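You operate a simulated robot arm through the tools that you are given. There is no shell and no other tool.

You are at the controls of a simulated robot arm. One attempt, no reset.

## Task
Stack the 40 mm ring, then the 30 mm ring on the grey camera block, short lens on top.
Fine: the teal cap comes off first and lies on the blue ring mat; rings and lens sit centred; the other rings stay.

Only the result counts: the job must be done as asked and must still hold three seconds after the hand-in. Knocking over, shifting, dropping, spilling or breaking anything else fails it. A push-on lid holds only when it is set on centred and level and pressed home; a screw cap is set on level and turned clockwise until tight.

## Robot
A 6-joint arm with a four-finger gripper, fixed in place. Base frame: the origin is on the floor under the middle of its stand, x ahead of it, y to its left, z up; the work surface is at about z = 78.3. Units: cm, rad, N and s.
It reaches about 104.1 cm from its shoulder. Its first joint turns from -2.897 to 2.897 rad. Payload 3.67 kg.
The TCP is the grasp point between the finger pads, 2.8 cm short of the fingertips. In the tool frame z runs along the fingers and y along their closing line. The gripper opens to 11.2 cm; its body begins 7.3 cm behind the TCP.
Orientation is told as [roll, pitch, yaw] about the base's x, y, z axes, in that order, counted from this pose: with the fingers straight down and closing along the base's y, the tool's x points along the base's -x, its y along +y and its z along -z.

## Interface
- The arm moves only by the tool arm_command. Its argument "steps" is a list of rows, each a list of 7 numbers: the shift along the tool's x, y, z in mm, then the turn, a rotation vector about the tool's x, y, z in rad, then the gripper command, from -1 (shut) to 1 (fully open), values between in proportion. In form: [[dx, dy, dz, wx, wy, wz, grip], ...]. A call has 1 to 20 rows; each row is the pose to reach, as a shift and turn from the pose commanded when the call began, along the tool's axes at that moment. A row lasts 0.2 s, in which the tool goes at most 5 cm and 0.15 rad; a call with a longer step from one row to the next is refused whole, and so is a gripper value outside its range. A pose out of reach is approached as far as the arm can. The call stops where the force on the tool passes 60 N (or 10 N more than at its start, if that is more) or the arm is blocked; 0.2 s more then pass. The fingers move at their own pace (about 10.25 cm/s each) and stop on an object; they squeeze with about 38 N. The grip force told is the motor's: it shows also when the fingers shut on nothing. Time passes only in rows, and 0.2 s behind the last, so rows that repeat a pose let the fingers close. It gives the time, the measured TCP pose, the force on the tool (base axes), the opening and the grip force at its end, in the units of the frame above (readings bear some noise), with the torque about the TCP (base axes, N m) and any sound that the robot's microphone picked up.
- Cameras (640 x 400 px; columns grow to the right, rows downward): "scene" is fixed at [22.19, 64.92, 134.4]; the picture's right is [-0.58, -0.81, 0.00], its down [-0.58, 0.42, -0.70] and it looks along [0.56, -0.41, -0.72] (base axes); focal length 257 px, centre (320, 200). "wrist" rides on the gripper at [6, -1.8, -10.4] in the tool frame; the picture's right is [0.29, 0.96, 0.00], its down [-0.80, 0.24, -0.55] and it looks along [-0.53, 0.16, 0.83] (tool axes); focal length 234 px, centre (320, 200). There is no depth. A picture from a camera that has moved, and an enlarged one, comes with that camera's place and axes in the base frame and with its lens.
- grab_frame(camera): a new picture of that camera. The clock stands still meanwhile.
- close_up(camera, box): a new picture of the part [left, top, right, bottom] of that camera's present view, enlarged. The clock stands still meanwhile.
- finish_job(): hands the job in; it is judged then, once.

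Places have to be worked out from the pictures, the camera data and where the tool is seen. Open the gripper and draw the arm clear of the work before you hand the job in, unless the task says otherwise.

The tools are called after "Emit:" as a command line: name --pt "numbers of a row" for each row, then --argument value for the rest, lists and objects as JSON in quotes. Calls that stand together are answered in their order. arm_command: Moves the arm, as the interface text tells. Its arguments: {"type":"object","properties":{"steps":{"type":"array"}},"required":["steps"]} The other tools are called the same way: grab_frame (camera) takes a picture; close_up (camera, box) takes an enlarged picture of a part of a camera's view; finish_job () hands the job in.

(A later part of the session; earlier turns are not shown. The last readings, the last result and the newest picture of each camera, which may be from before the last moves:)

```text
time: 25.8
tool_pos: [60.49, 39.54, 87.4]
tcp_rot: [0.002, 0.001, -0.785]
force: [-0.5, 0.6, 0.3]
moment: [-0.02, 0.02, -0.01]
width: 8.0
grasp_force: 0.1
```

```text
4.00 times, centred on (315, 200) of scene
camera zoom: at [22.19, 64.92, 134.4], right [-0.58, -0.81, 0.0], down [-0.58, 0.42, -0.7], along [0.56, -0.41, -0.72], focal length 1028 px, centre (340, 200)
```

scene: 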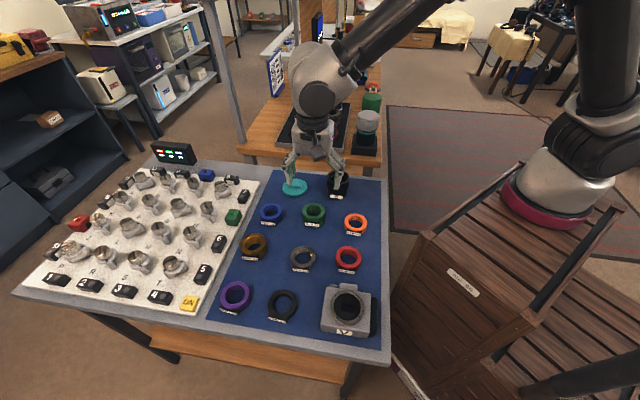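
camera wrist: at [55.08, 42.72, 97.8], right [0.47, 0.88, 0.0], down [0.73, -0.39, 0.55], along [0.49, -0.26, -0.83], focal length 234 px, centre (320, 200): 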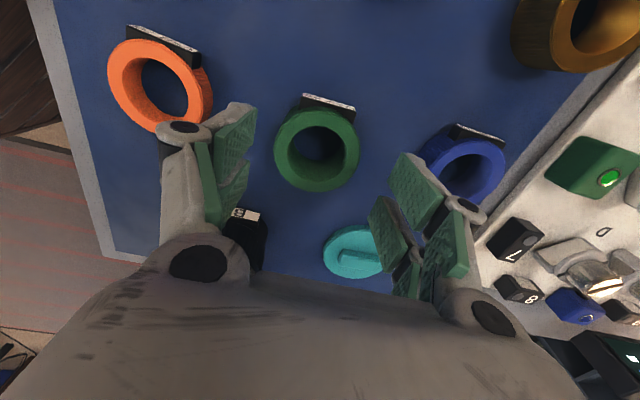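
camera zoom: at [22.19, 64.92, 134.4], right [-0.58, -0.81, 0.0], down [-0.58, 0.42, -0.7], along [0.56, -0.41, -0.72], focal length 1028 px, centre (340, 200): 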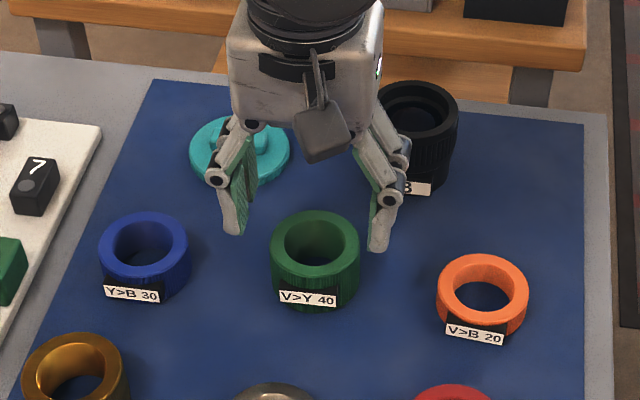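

The ring is centred to within about 2 mm. I'll correct by −1.8 mm in y and lower around it to TCP z≈82.3, which puts the tips about 1 cm above the mat.

Emit:
arm_command --pt "0 -1.8 15 0 0 0 0.43" --pt "0 -1.8 35 0 0 0 0.43" --pt "0 -1.8 51 0 0 0 0.43" --pt "0 -1.8 51 0 0 0 0.43"

Emit:
close_up --camera "wrist" --box '[210, 70, 430, 240]'

Emit:
close_up --camera "scene" --box '[260, 170, 370, 250]'

```text
time: 26.8
tool_pos: [60.52, 39.45, 82.33]
tcp_rot: [0.001, 0.001, -0.785]
force: [1.3, -0.3, 0.0]
moment: [0.01, -0.01, 0.02]
width: 7.98
grasp_force: 0.0
```

```text
2.35 times, centred on (320, 155) of wrist
camera zoom: at [55.0, 42.52, 92.8], right [0.47, 0.88, 0.0], down [0.73, -0.39, 0.55], along [0.49, -0.26, -0.83], focal length 551 px, centre (320, 306)
```

zoom: 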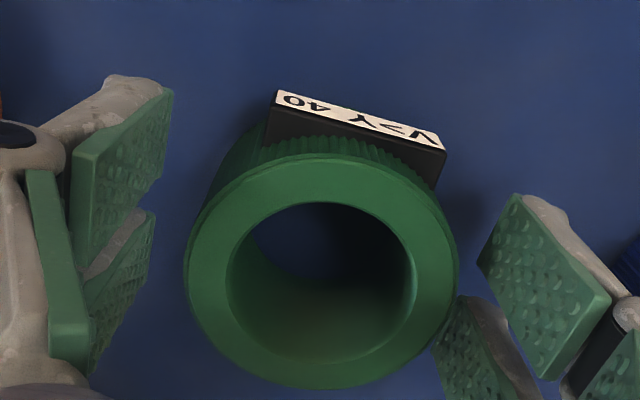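

```text
5.00 times, centred on (315, 210) of scene
camera zoom: at [22.19, 64.92, 134.4], right [-0.58, -0.81, 0.0], down [-0.58, 0.42, -0.7], along [0.56, -0.41, -0.72], focal length 1285 px, centre (345, 150)
```

zoom: 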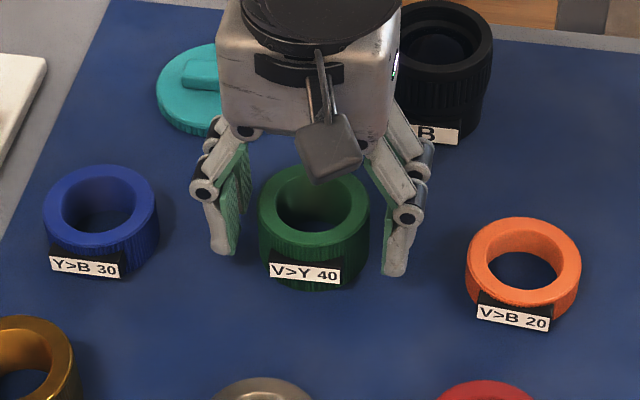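

The ring centre is now about +2 mm in tool x and ~0 in y. I'll shift 2 mm and close on the ring.

Emit:
arm_command --pt "2 -0.3 0 0 0 0 0.43" --pt "2 -0.3 0 0 0 0 0.2" --pt "2 -0.3 0 0 0 0 0.0" --pt "2 -0.3 0 0 0 0 -0.3" --pt "2 -0.3 0 0 0 0 -0.3"

Emit:
close_up --camera "wrist" --box '[210, 70, 430, 240]'

```text
time: 28.0
tool_pos: [60.29, 39.73, 82.34]
tcp_rot: [0.001, 0.0, -0.785]
force: [0.8, 1.2, 3.6]
moment: [0.0, -0.04, -0.05]
width: 6.19
grasp_force: 38.1
```

```text
2.35 times, centred on (320, 155) of wrist
camera zoom: at [54.85, 42.65, 92.84], right [0.47, 0.88, 0.0], down [0.73, -0.39, 0.55], along [0.49, -0.26, -0.83], focal length 551 px, centre (320, 306)
```

zoom: 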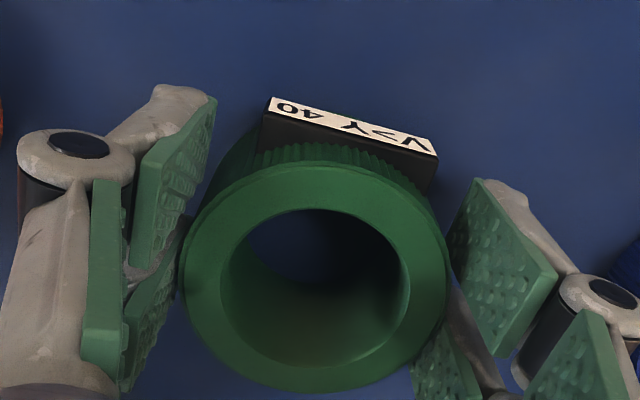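

The grip is solid at 6.19 cm wide. I'll lift the ring straight up and check it.

Emit:
arm_command --pt "0 0 -5 0 0 0 -0.3" --pt "0 0 -20 0 0 0 -0.3" --pt "0 0 -50 0 0 0 -0.3" --pt "0 0 -90 0 0 0 -0.3" --pt "0 0 -130 0 0 0 -0.3" --pt "0 0 -130 0 0 0 -0.3"

Emit:
grab_frame --camera "wrist"

Emit:
grab_frame --camera "scene"

```text
time: 29.4
tool_pos: [60.11, 39.63, 95.44]
tcp_rot: [0.0, 0.0, -0.784]
force: [-0.4, -0.1, -1.3]
moment: [-0.02, 0.0, 0.02]
width: 6.2
grasp_force: 37.8
```

```text
taken
camera wrist: at [54.7, 42.79, 105.91], right [0.47, 0.88, 0.0], down [0.73, -0.39, 0.55], along [0.49, -0.26, -0.83], focal length 234 px, centre (320, 200)
```

wrist: 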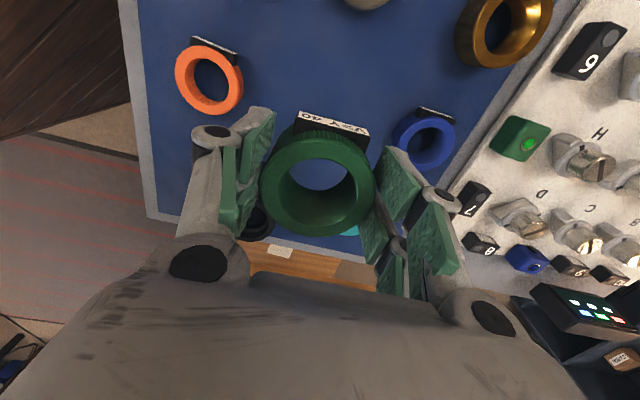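

```text
taken
```

scene: 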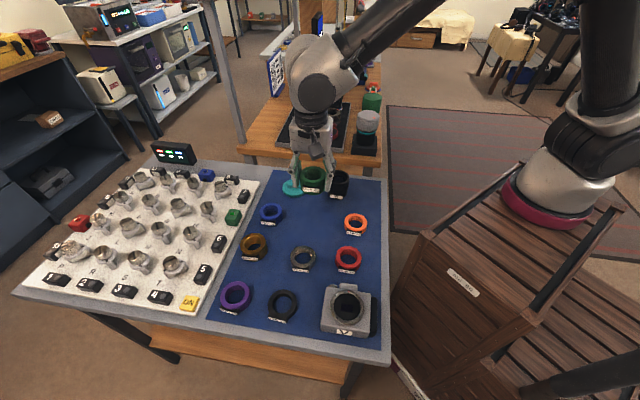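

The ring is held level. I'll carry it over the camera block mount at measured (35.2, 48.7), staying high.

Emit:
arm_command --pt "40 -18.8 0 0 0 -0.005 -0.3" --pt "80 -37.6 0 0 0 -0.01 -0.3" --pt "120 -56.4 0 0 0 -0.015 -0.3" --pt "160 -75.1 0 0 0 -0.02 -0.3" --pt "200 -93.9 0 0 0 -0.025 -0.3" --pt "240.5 -112.7 0 0 0 -0.03 -0.3" --pt "240.5 -112.7 0 0 0 -0.03 -0.3" --pt "240.5 -112.7 0 0 0 -0.03 -0.3"

Emit:
grab_frame --camera "wrist"

Emit:
close_up --camera "scene" --box '[290, 240, 410, 350]'

```text
time: 31.2
tool_pos: [35.14, 48.54, 95.11]
tcp_rot: [0.0, 0.0, -0.755]
force: [-0.4, 0.3, -1.8]
moment: [-0.01, 0.03, 0.01]
width: 6.19
grasp_force: 38.2
```

```text
taken
camera wrist: at [29.61, 51.47, 105.52], right [0.45, 0.9, 0.0], down [0.75, -0.37, 0.55], along [0.5, -0.25, -0.83], focal length 234 px, centre (320, 200)
```

wrist: 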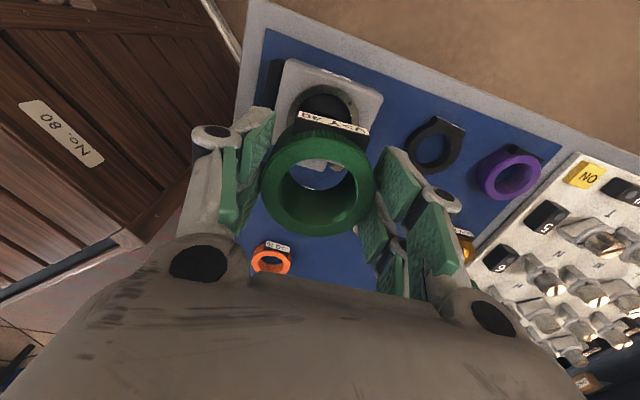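

```text
3.64 times, centred on (350, 295) of scene
camera zoom: at [22.19, 64.92, 134.4], right [-0.58, -0.81, 0.0], down [-0.58, 0.42, -0.7], along [0.56, -0.41, -0.72], focal length 934 px, centre (211, -146)
```

zoom: 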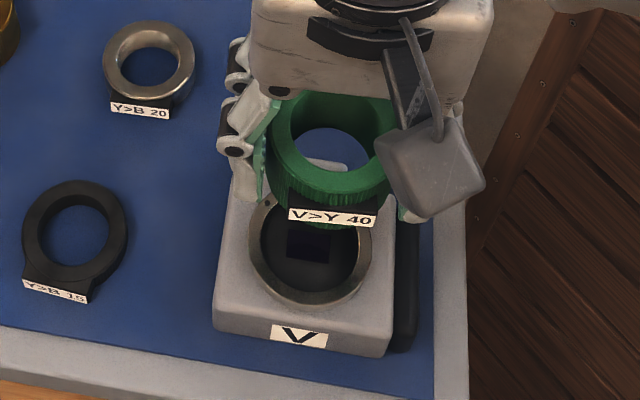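

The mount is visible behind the ring in the wrist view; I'll zoom in to measure where it is relative to the tool.

Emit:
close_up --camera "wrist" --box '[250, 40, 400, 170]'

```text
3.08 times, centred on (325, 105) of wrist
camera zoom: at [29.61, 51.47, 105.52], right [0.45, 0.9, 0.0], down [0.75, -0.37, 0.55], along [0.5, -0.25, -0.83], focal length 720 px, centre (305, 492)
```

zoom: 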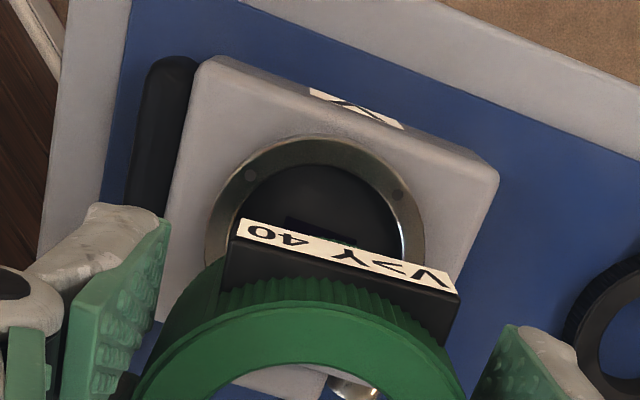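

The mount centre reads about (+1, +2.5) mm from the TCP, agreeing with the pose data within 1 mm. I'll correct by that and go down to about 1 cm above the mount to check the margins.

Emit:
arm_command --pt "0.7 2.2 0 0 0 0 -0.3" --pt "0.7 2.2 30 0 0 0 -0.3" --pt "0.7 2.2 60 0 0 0 -0.3" --pt "0.7 2.2 70 0 0 0 -0.3" --pt "0.7 2.2 70 0 0 0 -0.3"

Emit:
close_up --camera "wrist" --box '[220, 40, 420, 220]'

Emit:
close_up --camera "scene" --box '[310, 260, 390, 340]'

```text
time: 32.4
tool_pos: [35.5, 48.55, 88.52]
tcp_rot: [-0.001, 0.001, -0.753]
force: [-1.2, 0.5, -1.2]
moment: [-0.01, 0.0, -0.01]
width: 6.2
grasp_force: 37.4
```

```text
2.22 times, centred on (320, 130) of wrist
camera zoom: at [29.89, 51.51, 98.78], right [0.45, 0.9, 0.0], down [0.75, -0.37, 0.55], along [0.5, -0.25, -0.83], focal length 520 px, centre (320, 356)
```

zoom: 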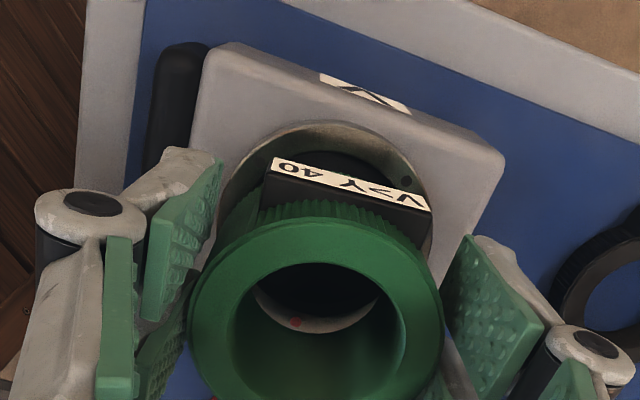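

```text
5.00 times, centred on (350, 300) of scene
camera zoom: at [22.19, 64.92, 134.4], right [-0.58, -0.81, 0.0], down [-0.58, 0.42, -0.7], along [0.56, -0.41, -0.72], focal length 1285 px, centre (170, -300)
```

zoom: 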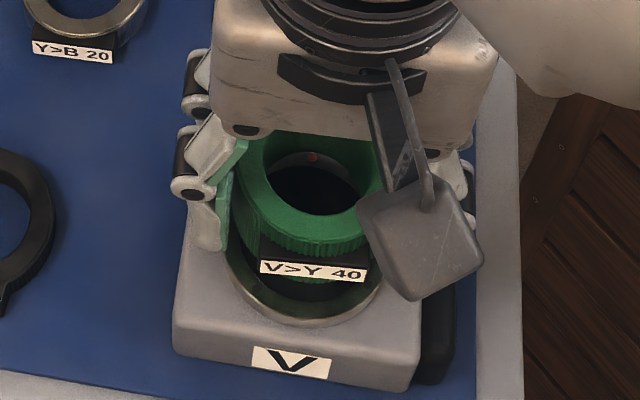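

I'll zoom further on the mount edges in both views.

Emit:
close_up --camera "wrist" --box '[270, 70, 390, 160]'

Emit:
close_up --camera "scene" --box '[335, 285, 375, 330]'

```text
4.44 times, centred on (330, 115) of wrist
camera zoom: at [29.89, 51.51, 98.78], right [0.45, 0.9, 0.0], down [0.75, -0.37, 0.55], along [0.5, -0.25, -0.83], focal length 1041 px, centre (276, 578)
```

zoom: 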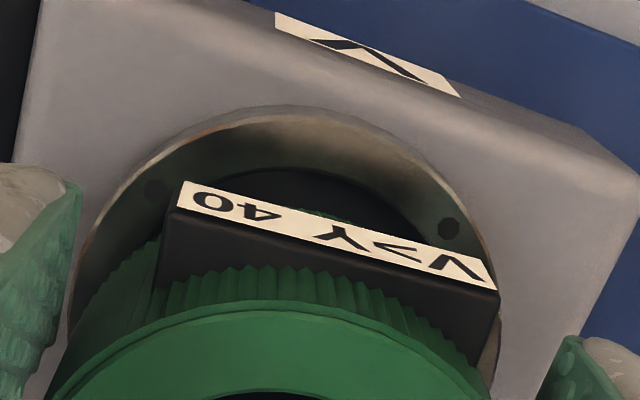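

```text
8.89 times, centred on (355, 308) of scene
camera zoom: at [22.19, 64.92, 134.4], right [-0.58, -0.81, 0.0], down [-0.58, 0.42, -0.7], along [0.56, -0.41, -0.72], focal length 2284 px, centre (9, -756)
```

zoom: 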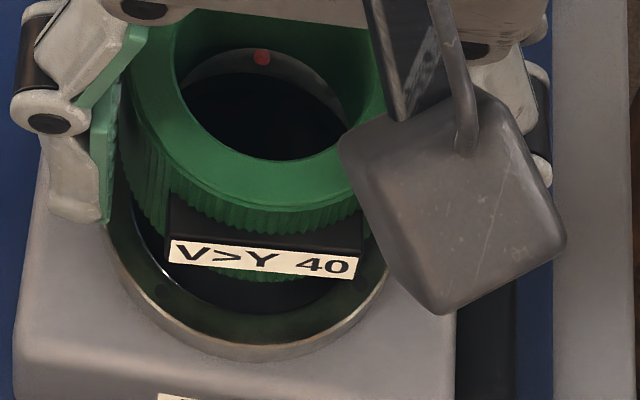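

Vision puts the mount about 2–3 mm toward tool +x of the ring centre, but the readings scatter a little. I'll hold still for a couple of readings to judge the pose noise.

Emit:
arm_command --pt "0 0 0 0 0 0 -0.3"

Emit:
arm_command --pt "0 0 0 0 0 0 -0.3"

Emit:
arm_command --pt "0 0 0 0 0 0 -0.3"

Emit:
arm_command --pt "0 0 0 0 0 0 -0.3"

```text
time: 32.8
tool_pos: [35.44, 48.65, 88.38]
tcp_rot: [0.001, 0.0, -0.756]
force: [0.8, 0.2, -1.3]
moment: [0.01, 0.0, 0.0]
width: 6.19
grasp_force: 38.0
```

```text
time: 33.2
tool_pos: [35.46, 48.57, 88.42]
tcp_rot: [0.0, 0.0, -0.753]
force: [-0.4, 0.5, -1.0]
moment: [-0.02, 0.01, 0.0]
width: 6.17
grasp_force: 37.8
```

```text
time: 33.6
tool_pos: [35.58, 48.63, 88.31]
tcp_rot: [0.002, 0.002, -0.754]
force: [-0.6, 0.2, -1.7]
moment: [0.0, -0.01, -0.04]
width: 6.19
grasp_force: 37.9
```

```text
time: 34.0
tool_pos: [35.53, 48.56, 88.41]
tcp_rot: [0.0, 0.001, -0.753]
force: [-0.6, -0.1, -1.5]
moment: [-0.02, 0.02, 0.0]
width: 6.17
grasp_force: 37.9
```

Measured pose averages (35.50, 48.59), and pose, wrist and scene estimates together call for about +3 mm in tool x and ~0 in y. I'll correct and come down to just above the mount.

Emit:
arm_command --pt "3.2 -0.3 0 0 0 0 -0.3" --pt "3.2 -0.3 5 0 0 0 -0.3" --pt "3.2 -0.3 10 0 0 0 -0.3" --pt "3.2 -0.3 10 0 0 0 -0.3" --pt "3.2 -0.3 10 0 0 0 -0.3"

Emit:
close_up --camera "wrist" --box '[250, 60, 400, 200]'

Emit:
close_up --camera "scene" --box '[325, 270, 385, 335]'

```text
time: 35.2
tool_pos: [35.29, 48.89, 87.41]
tcp_rot: [0.0, -0.001, -0.755]
force: [0.4, 0.5, -1.3]
moment: [-0.03, -0.02, -0.02]
width: 6.2
grasp_force: 38.5
```

```text
2.86 times, centred on (325, 130) of wrist
camera zoom: at [29.67, 51.76, 97.8], right [0.45, 0.9, 0.0], down [0.75, -0.37, 0.55], along [0.5, -0.25, -0.83], focal length 669 px, centre (306, 400)
```

zoom: 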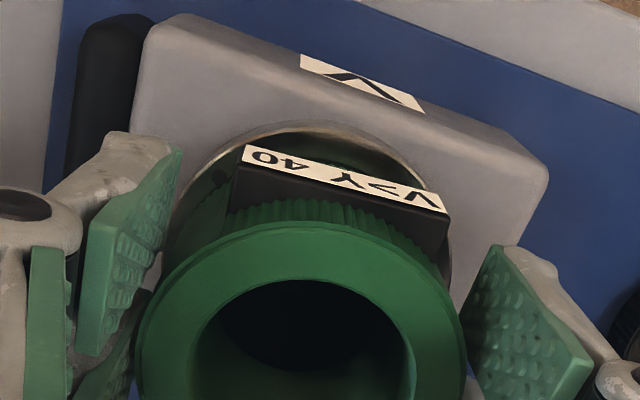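

```text
6.15 times, centred on (355, 302) of scene
camera zoom: at [22.19, 64.92, 134.4], right [-0.58, -0.81, 0.0], down [-0.58, 0.42, -0.7], along [0.56, -0.41, -0.72], focal length 1581 px, centre (105, -431)
```

zoom: 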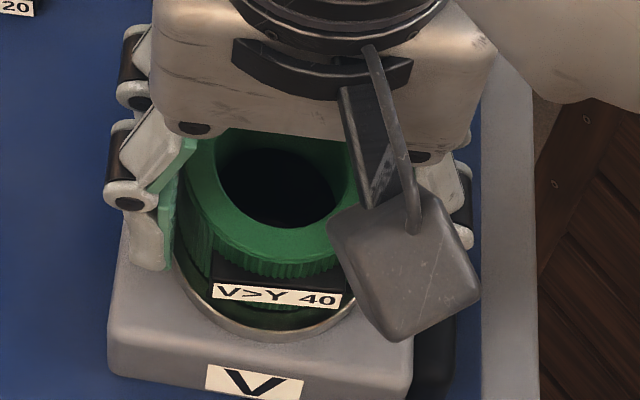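

The margins look even, needing only about +1 mm in x and −0.7 mm in y. I'll apply that and descend in small steps until the mount is felt.

Emit:
arm_command --pt "1 -0.7 0 0 0 0 -0.3" --pt "1 -0.7 2 0 0 0 -0.3" --pt "1 -0.7 3 0 0 0 -0.3" --pt "1 -0.7 3 0 0 0 -0.3"

Emit:
arm_command --pt "0 0 1 0 0 0 -0.3" --pt "0 0 2 0 0 0 -0.3" --pt "0 0 2 0 0 0 -0.3"

```text
time: 36.2
tool_pos: [35.13, 48.91, 86.87]
tcp_rot: [0.003, 0.003, -0.754]
force: [7.9, -5.2, 27.7]
moment: [-0.17, -0.28, -0.21]
width: 6.16
grasp_force: 37.5
```

```text
time: 37.0
tool_pos: [35.13, 48.84, 86.91]
tcp_rot: [0.002, 0.001, -0.754]
force: [8.0, 6.7, 25.9]
moment: [0.14, -0.19, 0.0]
width: 6.17
grasp_force: 37.9
```

Contact: about 26 N at TCP z≈86.9, so the ring is on the mount face. I'll look at both views before easing off.

Emit:
close_up --camera "wrist" --box '[250, 60, 400, 200]'

Emit:
close_up --camera "scene" --box '[325, 270, 385, 335]'

Emit:
grab_frame --camera "scene"

```text
2.86 times, centred on (325, 130) of wrist
camera zoom: at [29.47, 51.71, 97.3], right [0.45, 0.9, 0.0], down [0.75, -0.37, 0.55], along [0.5, -0.24, -0.83], focal length 669 px, centre (306, 400)
```

zoom: 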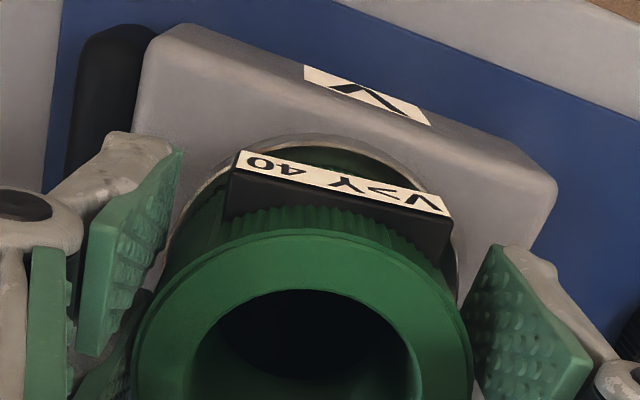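

```text
6.15 times, centred on (355, 302) of scene
camera zoom: at [22.19, 64.92, 134.4], right [-0.58, -0.81, 0.0], down [-0.58, 0.42, -0.7], along [0.56, -0.41, -0.72], focal length 1581 px, centre (105, -431)
```

zoom: 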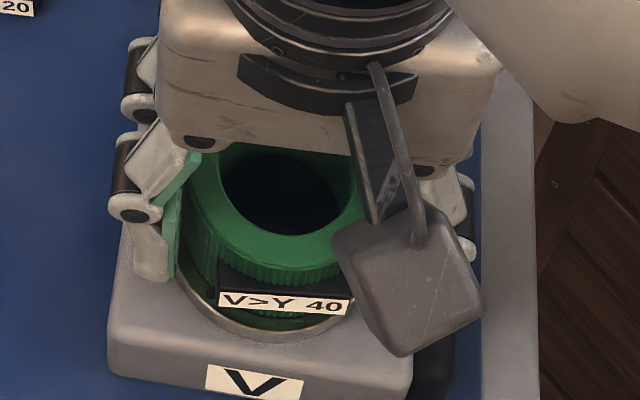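

```text
taken
```

scene: 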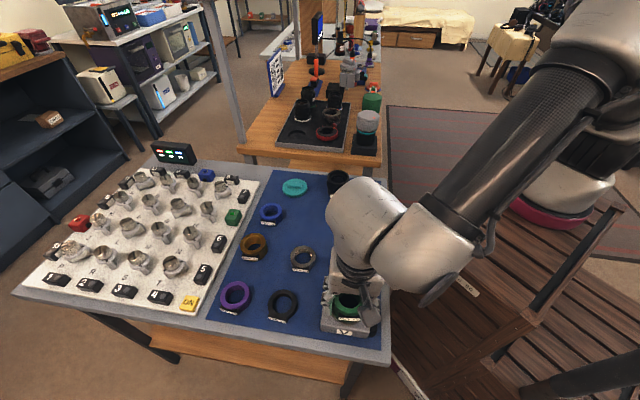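

The ring seems to have a narrower lower part under the knurling. I'll zoom in on the interface to see whether it's seated or riding on the rim.

Emit:
close_up --camera "scene" --box '[332, 294, 368, 326]'

Emit:
close_up --camera "wrist" --box '[275, 80, 375, 150]'

```text
12.50 times, centred on (350, 310) of scene
camera zoom: at [22.19, 64.92, 134.4], right [-0.58, -0.81, 0.0], down [-0.58, 0.42, -0.7], along [0.56, -0.41, -0.72], focal length 3211 px, centre (-55, -1175)
```

zoom: 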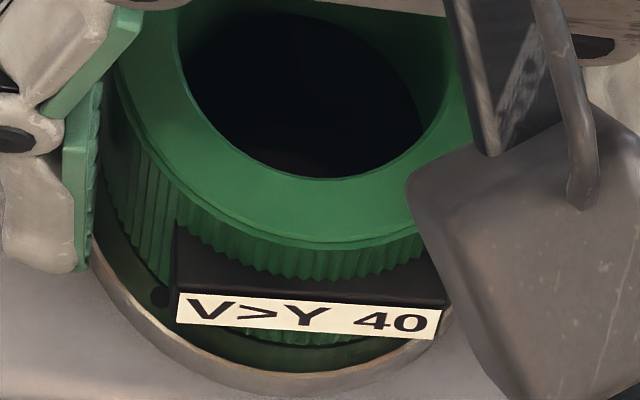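

```text
5.71 times, centred on (325, 115) of wrist
camera zoom: at [29.47, 51.71, 97.3], right [0.45, 0.9, 0.0], down [0.75, -0.37, 0.55], along [0.5, -0.24, -0.83], focal length 1338 px, centre (291, 686)
```

zoom: 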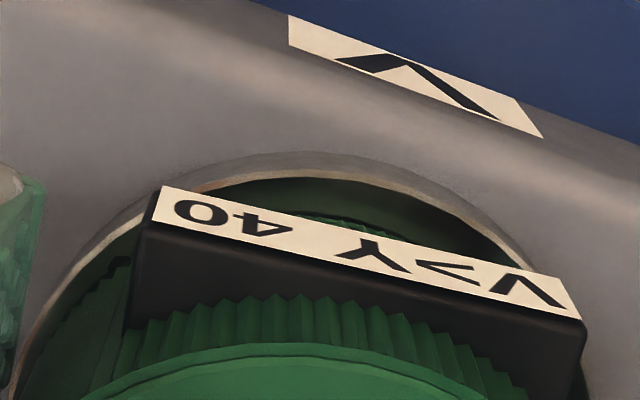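

The ring sits on the mount face with a nearly even rim, within about 1 mm of centre. I'll ease the pressure by a millimetre before releasing.

Emit:
arm_command --pt "0 0 -1 0 0 0 -0.3" --pt "0 0 -1 0 0 0 -0.3"

```text
time: 37.6
tool_pos: [34.9, 48.73, 86.76]
tcp_rot: [0.0, 0.0, -0.754]
force: [6.0, 4.5, 18.8]
moment: [0.35, -0.19, -0.08]
width: 6.15
grasp_force: 37.9
```

There's still 19 N, so I'll raise another millimetre.

Emit:
arm_command --pt "0 0 -1 0 0 0 -0.3" --pt "0 0 -1 0 0 0 -0.3"

Emit:
close_up --camera "scene" --box '[325, 270, 385, 335]'

```text
time: 38.2
tool_pos: [34.95, 48.7, 86.92]
tcp_rot: [-0.001, -0.001, -0.754]
force: [0.8, -0.1, -1.3]
moment: [-0.01, 0.0, 0.02]
width: 6.14
grasp_force: 38.1
```

```text
6.15 times, centred on (355, 302) of scene
camera zoom: at [22.19, 64.92, 134.4], right [-0.58, -0.81, 0.0], down [-0.58, 0.42, -0.7], along [0.56, -0.41, -0.72], focal length 1581 px, centre (105, -431)
```

zoom: 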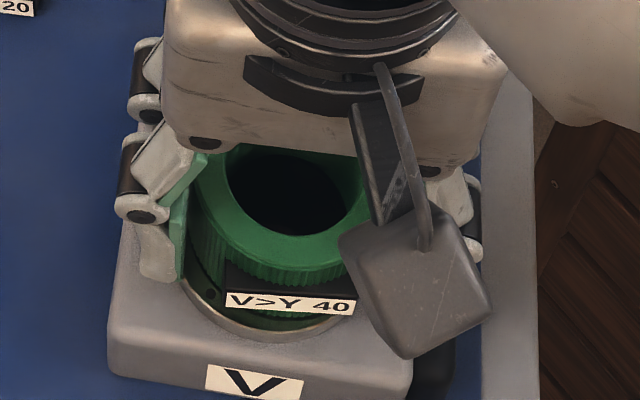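

The force is gone, but the hand settled about 2 mm toward tool −y. I'll raise 1.5 mm, shift +2 mm in y and take readings and pictures before lowering again.

Emit:
arm_command --pt "0 0 -1.5 0 0 0 -0.3" --pt "0 2 -1.5 0 0 0 -0.3" --pt "0 2 -1.5 0 0 0 -0.3" --pt "0 2 -1.5 0 0 0 -0.3"

Emit:
arm_command --pt "0 0 0 0 0 0 -0.3"

Emit:
arm_command --pt "0 0 0 0 0 0 -0.3"

Emit:
close_up --camera "scene" --box '[325, 270, 385, 335]'

Emit:
close_up --camera "wrist" --box '[250, 60, 400, 200]'

```text
time: 39.2
tool_pos: [35.06, 48.79, 87.22]
tcp_rot: [-0.001, 0.0, -0.755]
force: [0.5, 0.2, -1.7]
moment: [-0.01, -0.01, 0.0]
width: 6.12
grasp_force: 38.6
```

```text
time: 39.6
tool_pos: [34.99, 48.95, 87.13]
tcp_rot: [0.0, 0.001, -0.755]
force: [-1.0, 0.7, -1.0]
moment: [0.0, 0.0, 0.02]
width: 6.13
grasp_force: 37.7
```

```text
time: 40.0
tool_pos: [35.14, 48.99, 87.15]
tcp_rot: [-0.001, 0.001, -0.753]
force: [0.3, -0.3, -1.2]
moment: [-0.01, -0.02, -0.02]
width: 6.13
grasp_force: 38.3
```

```text
6.15 times, centred on (355, 302) of scene
camera zoom: at [22.19, 64.92, 134.4], right [-0.58, -0.81, 0.0], down [-0.58, 0.42, -0.7], along [0.56, -0.41, -0.72], focal length 1581 px, centre (105, -431)
```

zoom: 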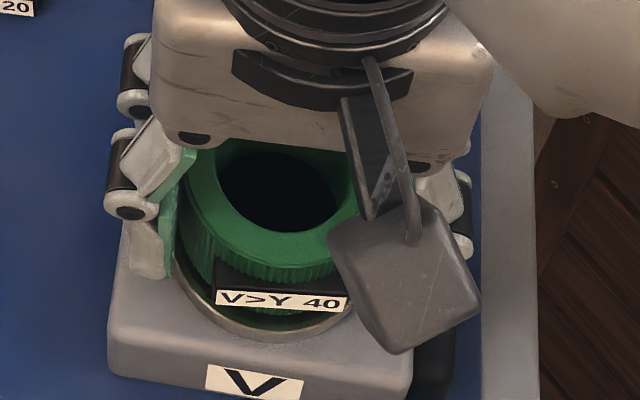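

```text
2.86 times, centred on (325, 130) of wrist
camera zoom: at [29.52, 51.88, 97.64], right [0.45, 0.9, 0.0], down [0.75, -0.37, 0.55], along [0.5, -0.25, -0.83], focal length 669 px, centre (306, 400)
```

zoom: 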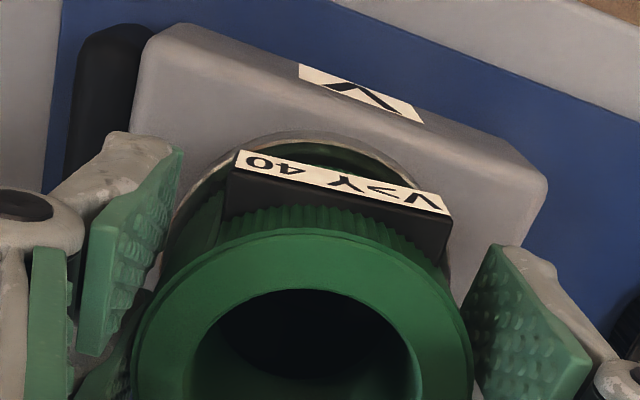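

I'll zoom in further to compare ring and mount rims accurately.

Emit:
close_up --camera "scene" --box '[332, 290, 372, 326]'

Emit:
close_up --camera "wrist" --box '[270, 80, 380, 160]'

```text
11.11 times, centred on (352, 308) of scene
camera zoom: at [22.19, 64.92, 134.4], right [-0.58, -0.81, 0.0], down [-0.58, 0.42, -0.7], along [0.56, -0.41, -0.72], focal length 2855 px, centre (-36, -1000)
```

zoom: 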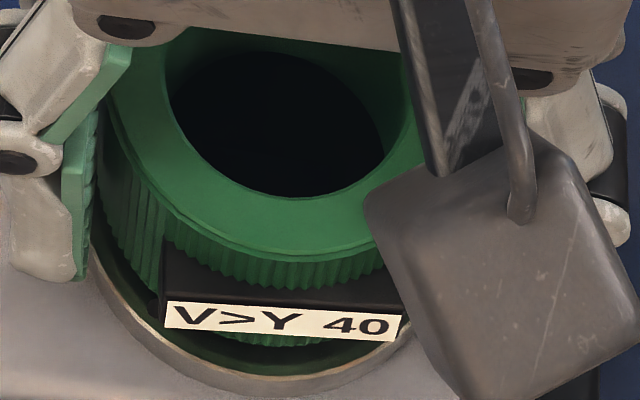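

```text
5.00 times, centred on (325, 120) of wrist
camera zoom: at [29.52, 51.88, 97.64], right [0.45, 0.9, 0.0], down [0.75, -0.37, 0.55], along [0.5, -0.25, -0.83], focal length 1171 px, centre (295, 600)
```

zoom: 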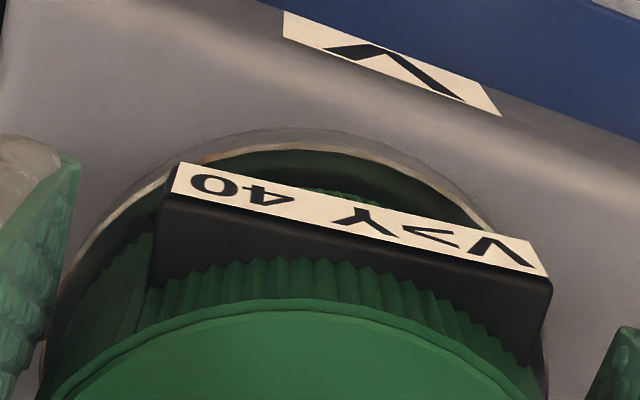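

Both views now put the ring centre within about 1 mm of the mount centre. I'll lower gently until light contact.

Emit:
arm_command --pt "0 0 1 0 0 0 -0.3" --pt "0 0 2 0 0 0 -0.3" --pt "0 0 2 0 0 0 -0.3"

Emit:
arm_command --pt "0 0 1 0 0 0 -0.3" --pt "0 0 1 0 0 0 -0.3"

```text
time: 40.8
tool_pos: [35.25, 49.08, 87.09]
tcp_rot: [0.001, 0.001, -0.754]
force: [-1.1, -0.4, -1.9]
moment: [-0.01, -0.01, 0.03]
width: 6.15
grasp_force: 38.0
```

```text
time: 41.4
tool_pos: [35.05, 48.97, 86.85]
tcp_rot: [0.0, 0.0, -0.754]
force: [0.0, 1.5, -0.9]
moment: [-0.01, 0.0, -0.03]
width: 6.13
grasp_force: 38.5
```

No contact yet. The pose seems to settle slowly, so I'll wait a second and read again.

Emit:
arm_command --pt "0 0 0 0 0 0 -0.3" --pt "0 0 0 0 0 0 -0.3" --pt "0 0 0 0 0 0 -0.3" --pt "0 0 0 0 0 0 -0.3"

Emit:
arm_command --pt "0 0 0 0 0 0 -0.3"

Emit:
close_up --camera "scene" --box '[332, 290, 372, 326]'

```text
time: 42.4
tool_pos: [35.06, 49.06, 86.91]
tcp_rot: [0.0, 0.0, -0.754]
force: [0.4, 0.0, -1.6]
moment: [-0.01, 0.02, 0.01]
width: 6.13
grasp_force: 38.2
```

```text
time: 42.8
tool_pos: [35.09, 48.94, 86.82]
tcp_rot: [-0.001, 0.0, -0.755]
force: [-0.8, -0.2, -1.8]
moment: [-0.03, -0.05, 0.01]
width: 6.15
grasp_force: 38.0
```

```text
11.11 times, centred on (352, 308) of scene
camera zoom: at [22.19, 64.92, 134.4], right [-0.58, -0.81, 0.0], down [-0.58, 0.42, -0.7], along [0.56, -0.41, -0.72], focal length 2855 px, centre (-36, -1000)
```

zoom: 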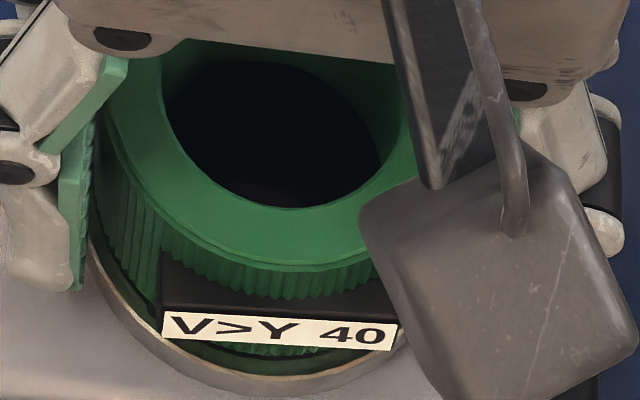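

Ring and mount now agree within about 0.5 mm in the scene view. I'll keep lowering to light contact.

Emit:
arm_command --pt "0 0 1 0 0 0 -0.3" --pt "0 0 1 0 0 0 -0.3"

Emit:
arm_command --pt "0 0 1 0 0 0 -0.3" --pt "0 0 1 0 0 0 -0.3"

```text
time: 43.4
tool_pos: [34.99, 49.13, 86.93]
tcp_rot: [0.003, 0.0, -0.753]
force: [-0.6, -1.4, 3.8]
moment: [-0.07, 0.01, -0.04]
width: 6.14
grasp_force: 37.7
```

```text
time: 44.0
tool_pos: [35.03, 49.08, 86.8]
tcp_rot: [0.002, 0.001, -0.755]
force: [0.1, -7.0, 28.0]
moment: [-0.36, -0.06, -0.25]
width: 6.15
grasp_force: 38.1
```

Light contact is made. I'll back off 0.8 mm to relax it and open the fingers slightly to let go.

Emit:
arm_command --pt "0 0 -0.8 0 0 0 -0.3" --pt "0 0 -0.8 0 0 0 -0.3"

Emit:
arm_command --pt "0 0 0 0 0 0 0.15" --pt "0 0 0 0 0 0 0.3" --pt "0 0 0 0 0 0 0.4" --pt "0 0 0 0 0 0 0.4"

Emit:
close_up --camera "scene" --box '[325, 280, 385, 335]'

Emit:
close_up --camera "wrist" --box '[220, 60, 420, 220]'

```text
time: 44.6
tool_pos: [35.19, 49.06, 86.8]
tcp_rot: [0.003, 0.001, -0.754]
force: [5.2, -5.4, 25.2]
moment: [-0.12, -0.27, -0.01]
width: 6.12
grasp_force: 38.2
```

```text
time: 45.6
tool_pos: [34.91, 49.12, 86.78]
tcp_rot: [-0.001, 0.0, -0.756]
force: [-0.2, -0.2, 0.1]
moment: [0.0, -0.01, 0.02]
width: 7.85
grasp_force: 0.0
```

```text
7.27 times, centred on (355, 308) of scene
camera zoom: at [22.19, 64.92, 134.4], right [-0.58, -0.81, 0.0], down [-0.58, 0.42, -0.7], along [0.56, -0.41, -0.72], focal length 1868 px, centre (66, -582)
```

zoom: 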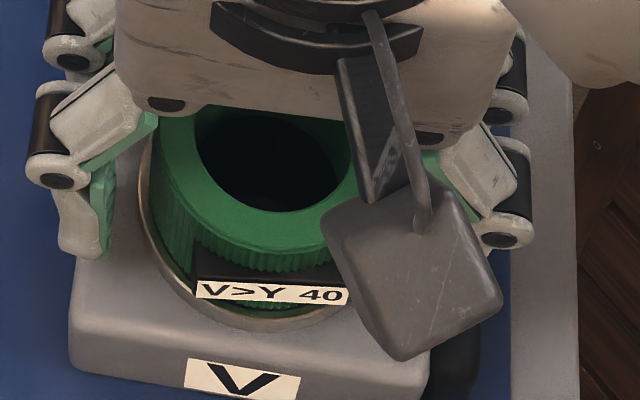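

```text
2.50 times, centred on (320, 140) of wrist
camera zoom: at [29.49, 52.01, 97.16], right [0.45, 0.9, 0.0], down [0.75, -0.37, 0.55], along [0.5, -0.25, -0.83], focal length 585 px, centre (320, 350)
```

zoom: 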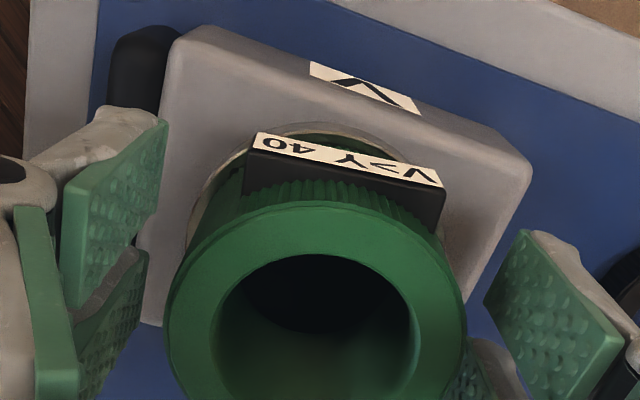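

The ring is released. I'll rise straight up and check how it sits on the mount.

Emit:
arm_command --pt "0 0 -10 0 0 0 0.43" --pt "0 0 -30 0 0 0 0.43" --pt "0 0 -65 0 0 0 0.43" --pt "0 0 -100 0 0 0 0.43" --pt "-40 0 -120 0 0 0 0.43" --pt "-80 0 -120 0 0 0 0.43" --pt "-120 0 -120 0 0 0 0.43" --pt "-120 0 -120 0 0 0 0.43"

Emit:
grab_frame --camera "wrist"

Emit:
close_up --camera "scene" --box '[325, 275, 385, 340]'

```text
time: 47.4
tool_pos: [43.83, 40.47, 99.11]
tcp_rot: [0.001, 0.002, -0.753]
force: [-0.4, 0.6, -0.4]
moment: [0.01, -0.02, 0.0]
width: 8.0
grasp_force: 0.1
```

```text
taken
camera wrist: at [38.25, 43.44, 109.59], right [0.45, 0.9, 0.0], down [0.75, -0.37, 0.55], along [0.5, -0.25, -0.83], focal length 234 px, centre (320, 200)
```

wrist: 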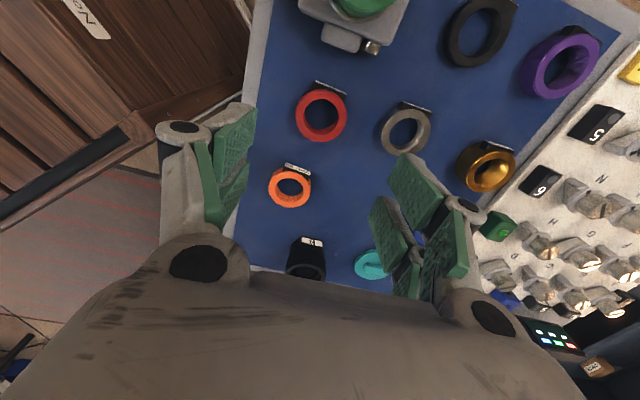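

```text
6.15 times, centred on (355, 308) of scene
camera zoom: at [22.19, 64.92, 134.4], right [-0.58, -0.81, 0.0], down [-0.58, 0.42, -0.7], along [0.56, -0.41, -0.72], focal length 1581 px, centre (105, -462)
```

zoom: 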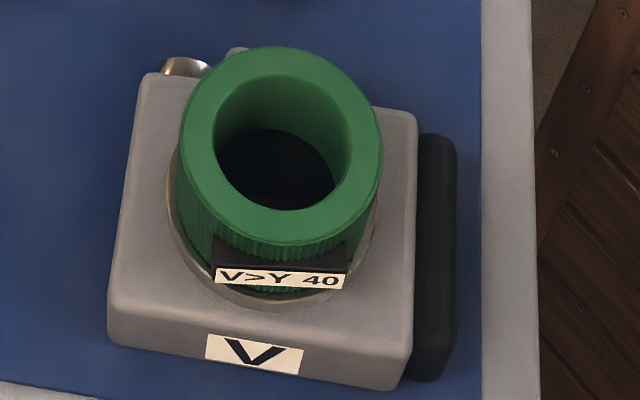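

The green ring sits squarely on the mount, offset about 1 mm by my measurement. Next is the blue ring near (67.8, 48.7), so I'll move above it.

Emit:
arm_command --pt "-19.6 37.4 8 0 0 0.005 0.43" --pt "-39.3 74.9 17 0 0 0.01 0.43" --pt "-58.9 112.3 25 0 0 0.015 0.43" --pt "-78.5 149.7 34 0 0 0.02 0.43" --pt "-98.2 187.1 42 0 0 0.025 0.43" --pt "-117.8 224.6 51 0 0 0.03 0.43" --pt "-117.8 224.6 51 0 0 0.03 0.43" --pt "-117.8 224.6 51 0 0 0.03 0.43"

Emit:
grab_frame --camera "wrist"

Emit:
close_up --camera "wrist" --box '[250, 50, 410, 170]'

```text
time: 49.2
tool_pos: [68.03, 48.98, 94.09]
tcp_rot: [0.0, 0.001, -0.784]
force: [0.3, 0.0, -0.5]
moment: [-0.01, -0.02, 0.04]
width: 7.99
grasp_force: 0.0
```

```text
taken
camera wrist: at [62.45, 52.07, 104.48], right [0.47, 0.88, 0.0], down [0.73, -0.39, 0.55], along [0.49, -0.26, -0.83], focal length 234 px, centre (320, 200)
```

wrist: 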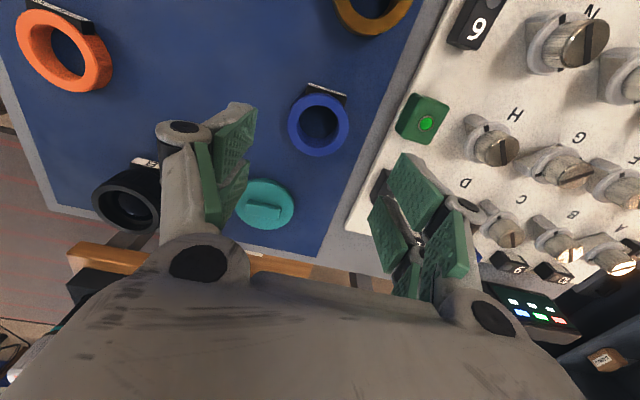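

```text
3.33 times, centred on (330, 110) of wrist
camera zoom: at [62.45, 52.07, 104.48], right [0.47, 0.88, 0.0], down [0.73, -0.39, 0.55], along [0.49, -0.26, -0.83], focal length 781 px, centre (287, 500)
```

zoom: 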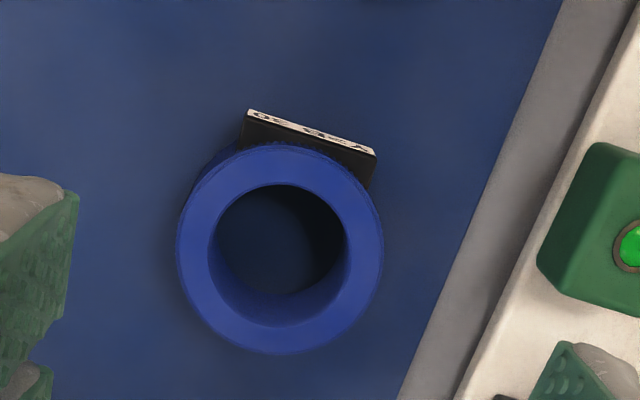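

The blue ring centre is about (−3.7, −2.5) mm off and 6.0 cm wide; the control panel edge is about 7.5 cm away on the +y side. I'll shift, narrow the opening to 7.4 cm and drop to just above it.

Emit:
arm_command --pt "-3.7 -2.5 0 0 0 0 0.32" --pt "-3.7 -2.5 30 0 0 0 0.32" --pt "-3.7 -2.5 70 0 0 0 0.32" --pt "-3.7 -2.5 70 0 0 0 0.32" --pt "-3.7 -2.5 70 0 0 0 0.32"

Emit:
close_up --camera "wrist" --box '[210, 50, 430, 220]'

Emit:
close_up --camera "scene" --box '[210, 150, 340, 250]'

```text
time: 50.4
tool_pos: [67.98, 48.64, 86.82]
tcp_rot: [0.0, 0.001, -0.783]
force: [-0.5, 0.0, 0.2]
moment: [-0.01, 0.01, 0.0]
width: 7.38
grasp_force: 0.1
```

```text
2.35 times, centred on (320, 135) of wrist
camera zoom: at [62.47, 51.82, 97.23], right [0.47, 0.88, 0.0], down [0.73, -0.39, 0.55], along [0.49, -0.26, -0.83], focal length 551 px, centre (320, 353)
```

zoom: 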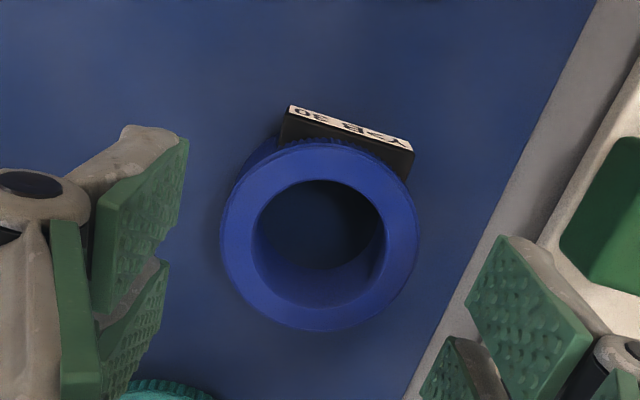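

```text
4.00 times, centred on (275, 200) of scene
camera zoom: at [22.19, 64.92, 134.4], right [-0.58, -0.81, 0.0], down [-0.58, 0.42, -0.7], along [0.56, -0.41, -0.72], focal length 1028 px, centre (500, 200)
```

zoom: 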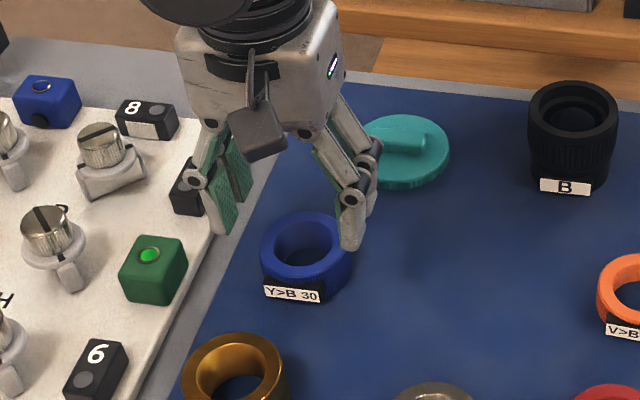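

The blue ring is centred under the tool. I'll lower to TCP z≈82.0, with the tips about 0.8 cm above the mat, and look again.

Emit:
arm_command --pt "0 0 15 0 0 0 0.32" --pt "0 0 32 0 0 0 0.32" --pt "0 0 48 0 0 0 0.32" --pt "0 0 48 0 0 0 0.32" --pt "0 0 48 0 0 0 0.32"

Emit:
close_up --camera "wrist" --box '[210, 70, 430, 240]'

Emit:
close_up --camera "scene" --box '[220, 170, 330, 250]'

```text
time: 51.6
tool_pos: [67.83, 48.69, 82.16]
tcp_rot: [0.0, -0.001, -0.784]
force: [-0.4, -0.4, -0.1]
moment: [-0.01, 0.0, 0.01]
width: 7.41
grasp_force: 0.1
```

```text
2.35 times, centred on (320, 155) of wrist
camera zoom: at [62.37, 51.78, 92.47], right [0.47, 0.88, 0.0], down [0.73, -0.39, 0.55], along [0.49, -0.26, -0.83], focal length 551 px, centre (320, 306)
```

zoom: 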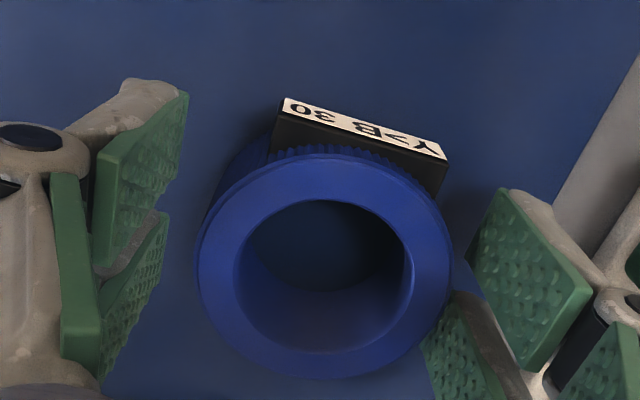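

```text
5.00 times, centred on (275, 210) of scene
camera zoom: at [22.19, 64.92, 134.4], right [-0.58, -0.81, 0.0], down [-0.58, 0.42, -0.7], along [0.56, -0.41, -0.72], focal length 1285 px, centre (545, 150)
```

zoom: 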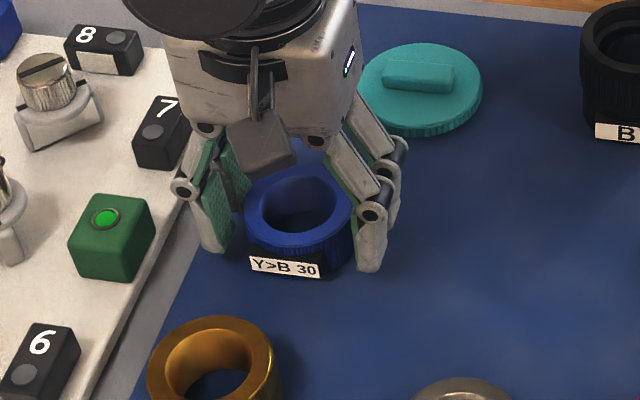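

The ring is centred within 1 mm and the fingers are clear of the panel and the cap. I'll close on the blue ring.

Emit:
arm_command --pt "0 0.5 0 0 0 0 0.2" --pt "0 0.5 0 0 0 0 0.1" --pt "0 0.5 0 0 0 0 -0.1" --pt "0 0.5 0 0 0 0 -0.3" --pt "0 0.5 0 0 0 0 -0.3"

Emit:
close_up --camera "wrist" --box '[210, 70, 430, 240]'

```text
time: 52.8
tool_pos: [67.98, 48.72, 82.13]
tcp_rot: [0.003, 0.0, -0.783]
force: [1.8, 1.2, 4.2]
moment: [0.05, -0.05, 0.04]
width: 6.14
grasp_force: 37.8
```

```text
2.35 times, centred on (320, 155) of wrist
camera zoom: at [62.47, 51.77, 92.49], right [0.47, 0.88, 0.0], down [0.73, -0.39, 0.55], along [0.49, -0.26, -0.83], focal length 551 px, centre (320, 306)
```

zoom: 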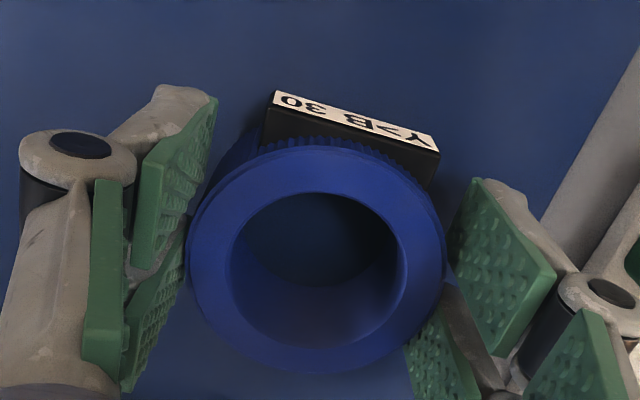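

Gripped at 6.14 cm wide. I'll lift straight up.

Emit:
arm_command --pt "0 0 -5 0 0 0 -0.3" --pt "0 0 -20 0 0 0 -0.3" --pt "0 0 -50 0 0 0 -0.3" --pt "0 0 -90 0 0 0 -0.3" --pt "0 0 -135 0 0 0 -0.3" --pt "0 0 -180 0 0 0 -0.3" --pt "0 0 -180 0 0 0 -0.3"

Emit:
grab_frame --camera "scene"

Emit:
grab_frame --camera "wrist"

```text
time: 54.4
tool_pos: [68.17, 48.84, 99.78]
tcp_rot: [-0.001, -0.002, -0.783]
force: [0.5, -0.5, -0.5]
moment: [0.04, -0.01, -0.01]
width: 6.17
grasp_force: 38.1
```

```text
taken
```

scene: 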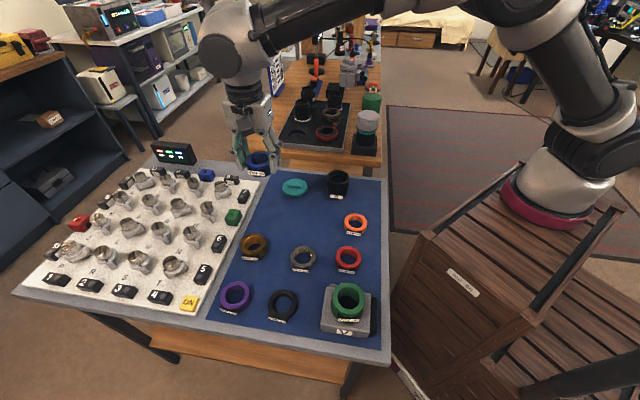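

```text
taken
camera wrist: at [62.7, 51.87, 110.16], right [0.47, 0.88, 0.0], down [0.73, -0.39, 0.55], along [0.49, -0.26, -0.83], focal length 234 px, centre (320, 200)
```

wrist: 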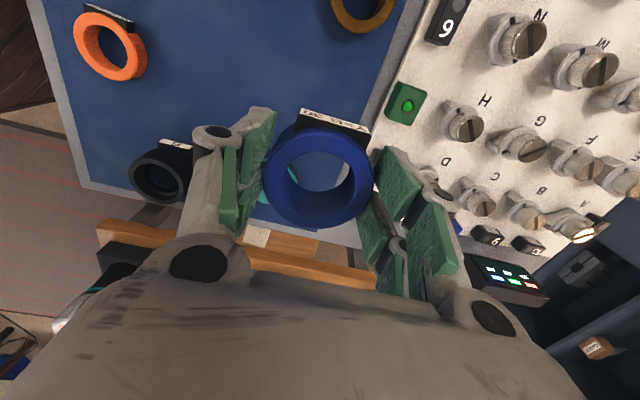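

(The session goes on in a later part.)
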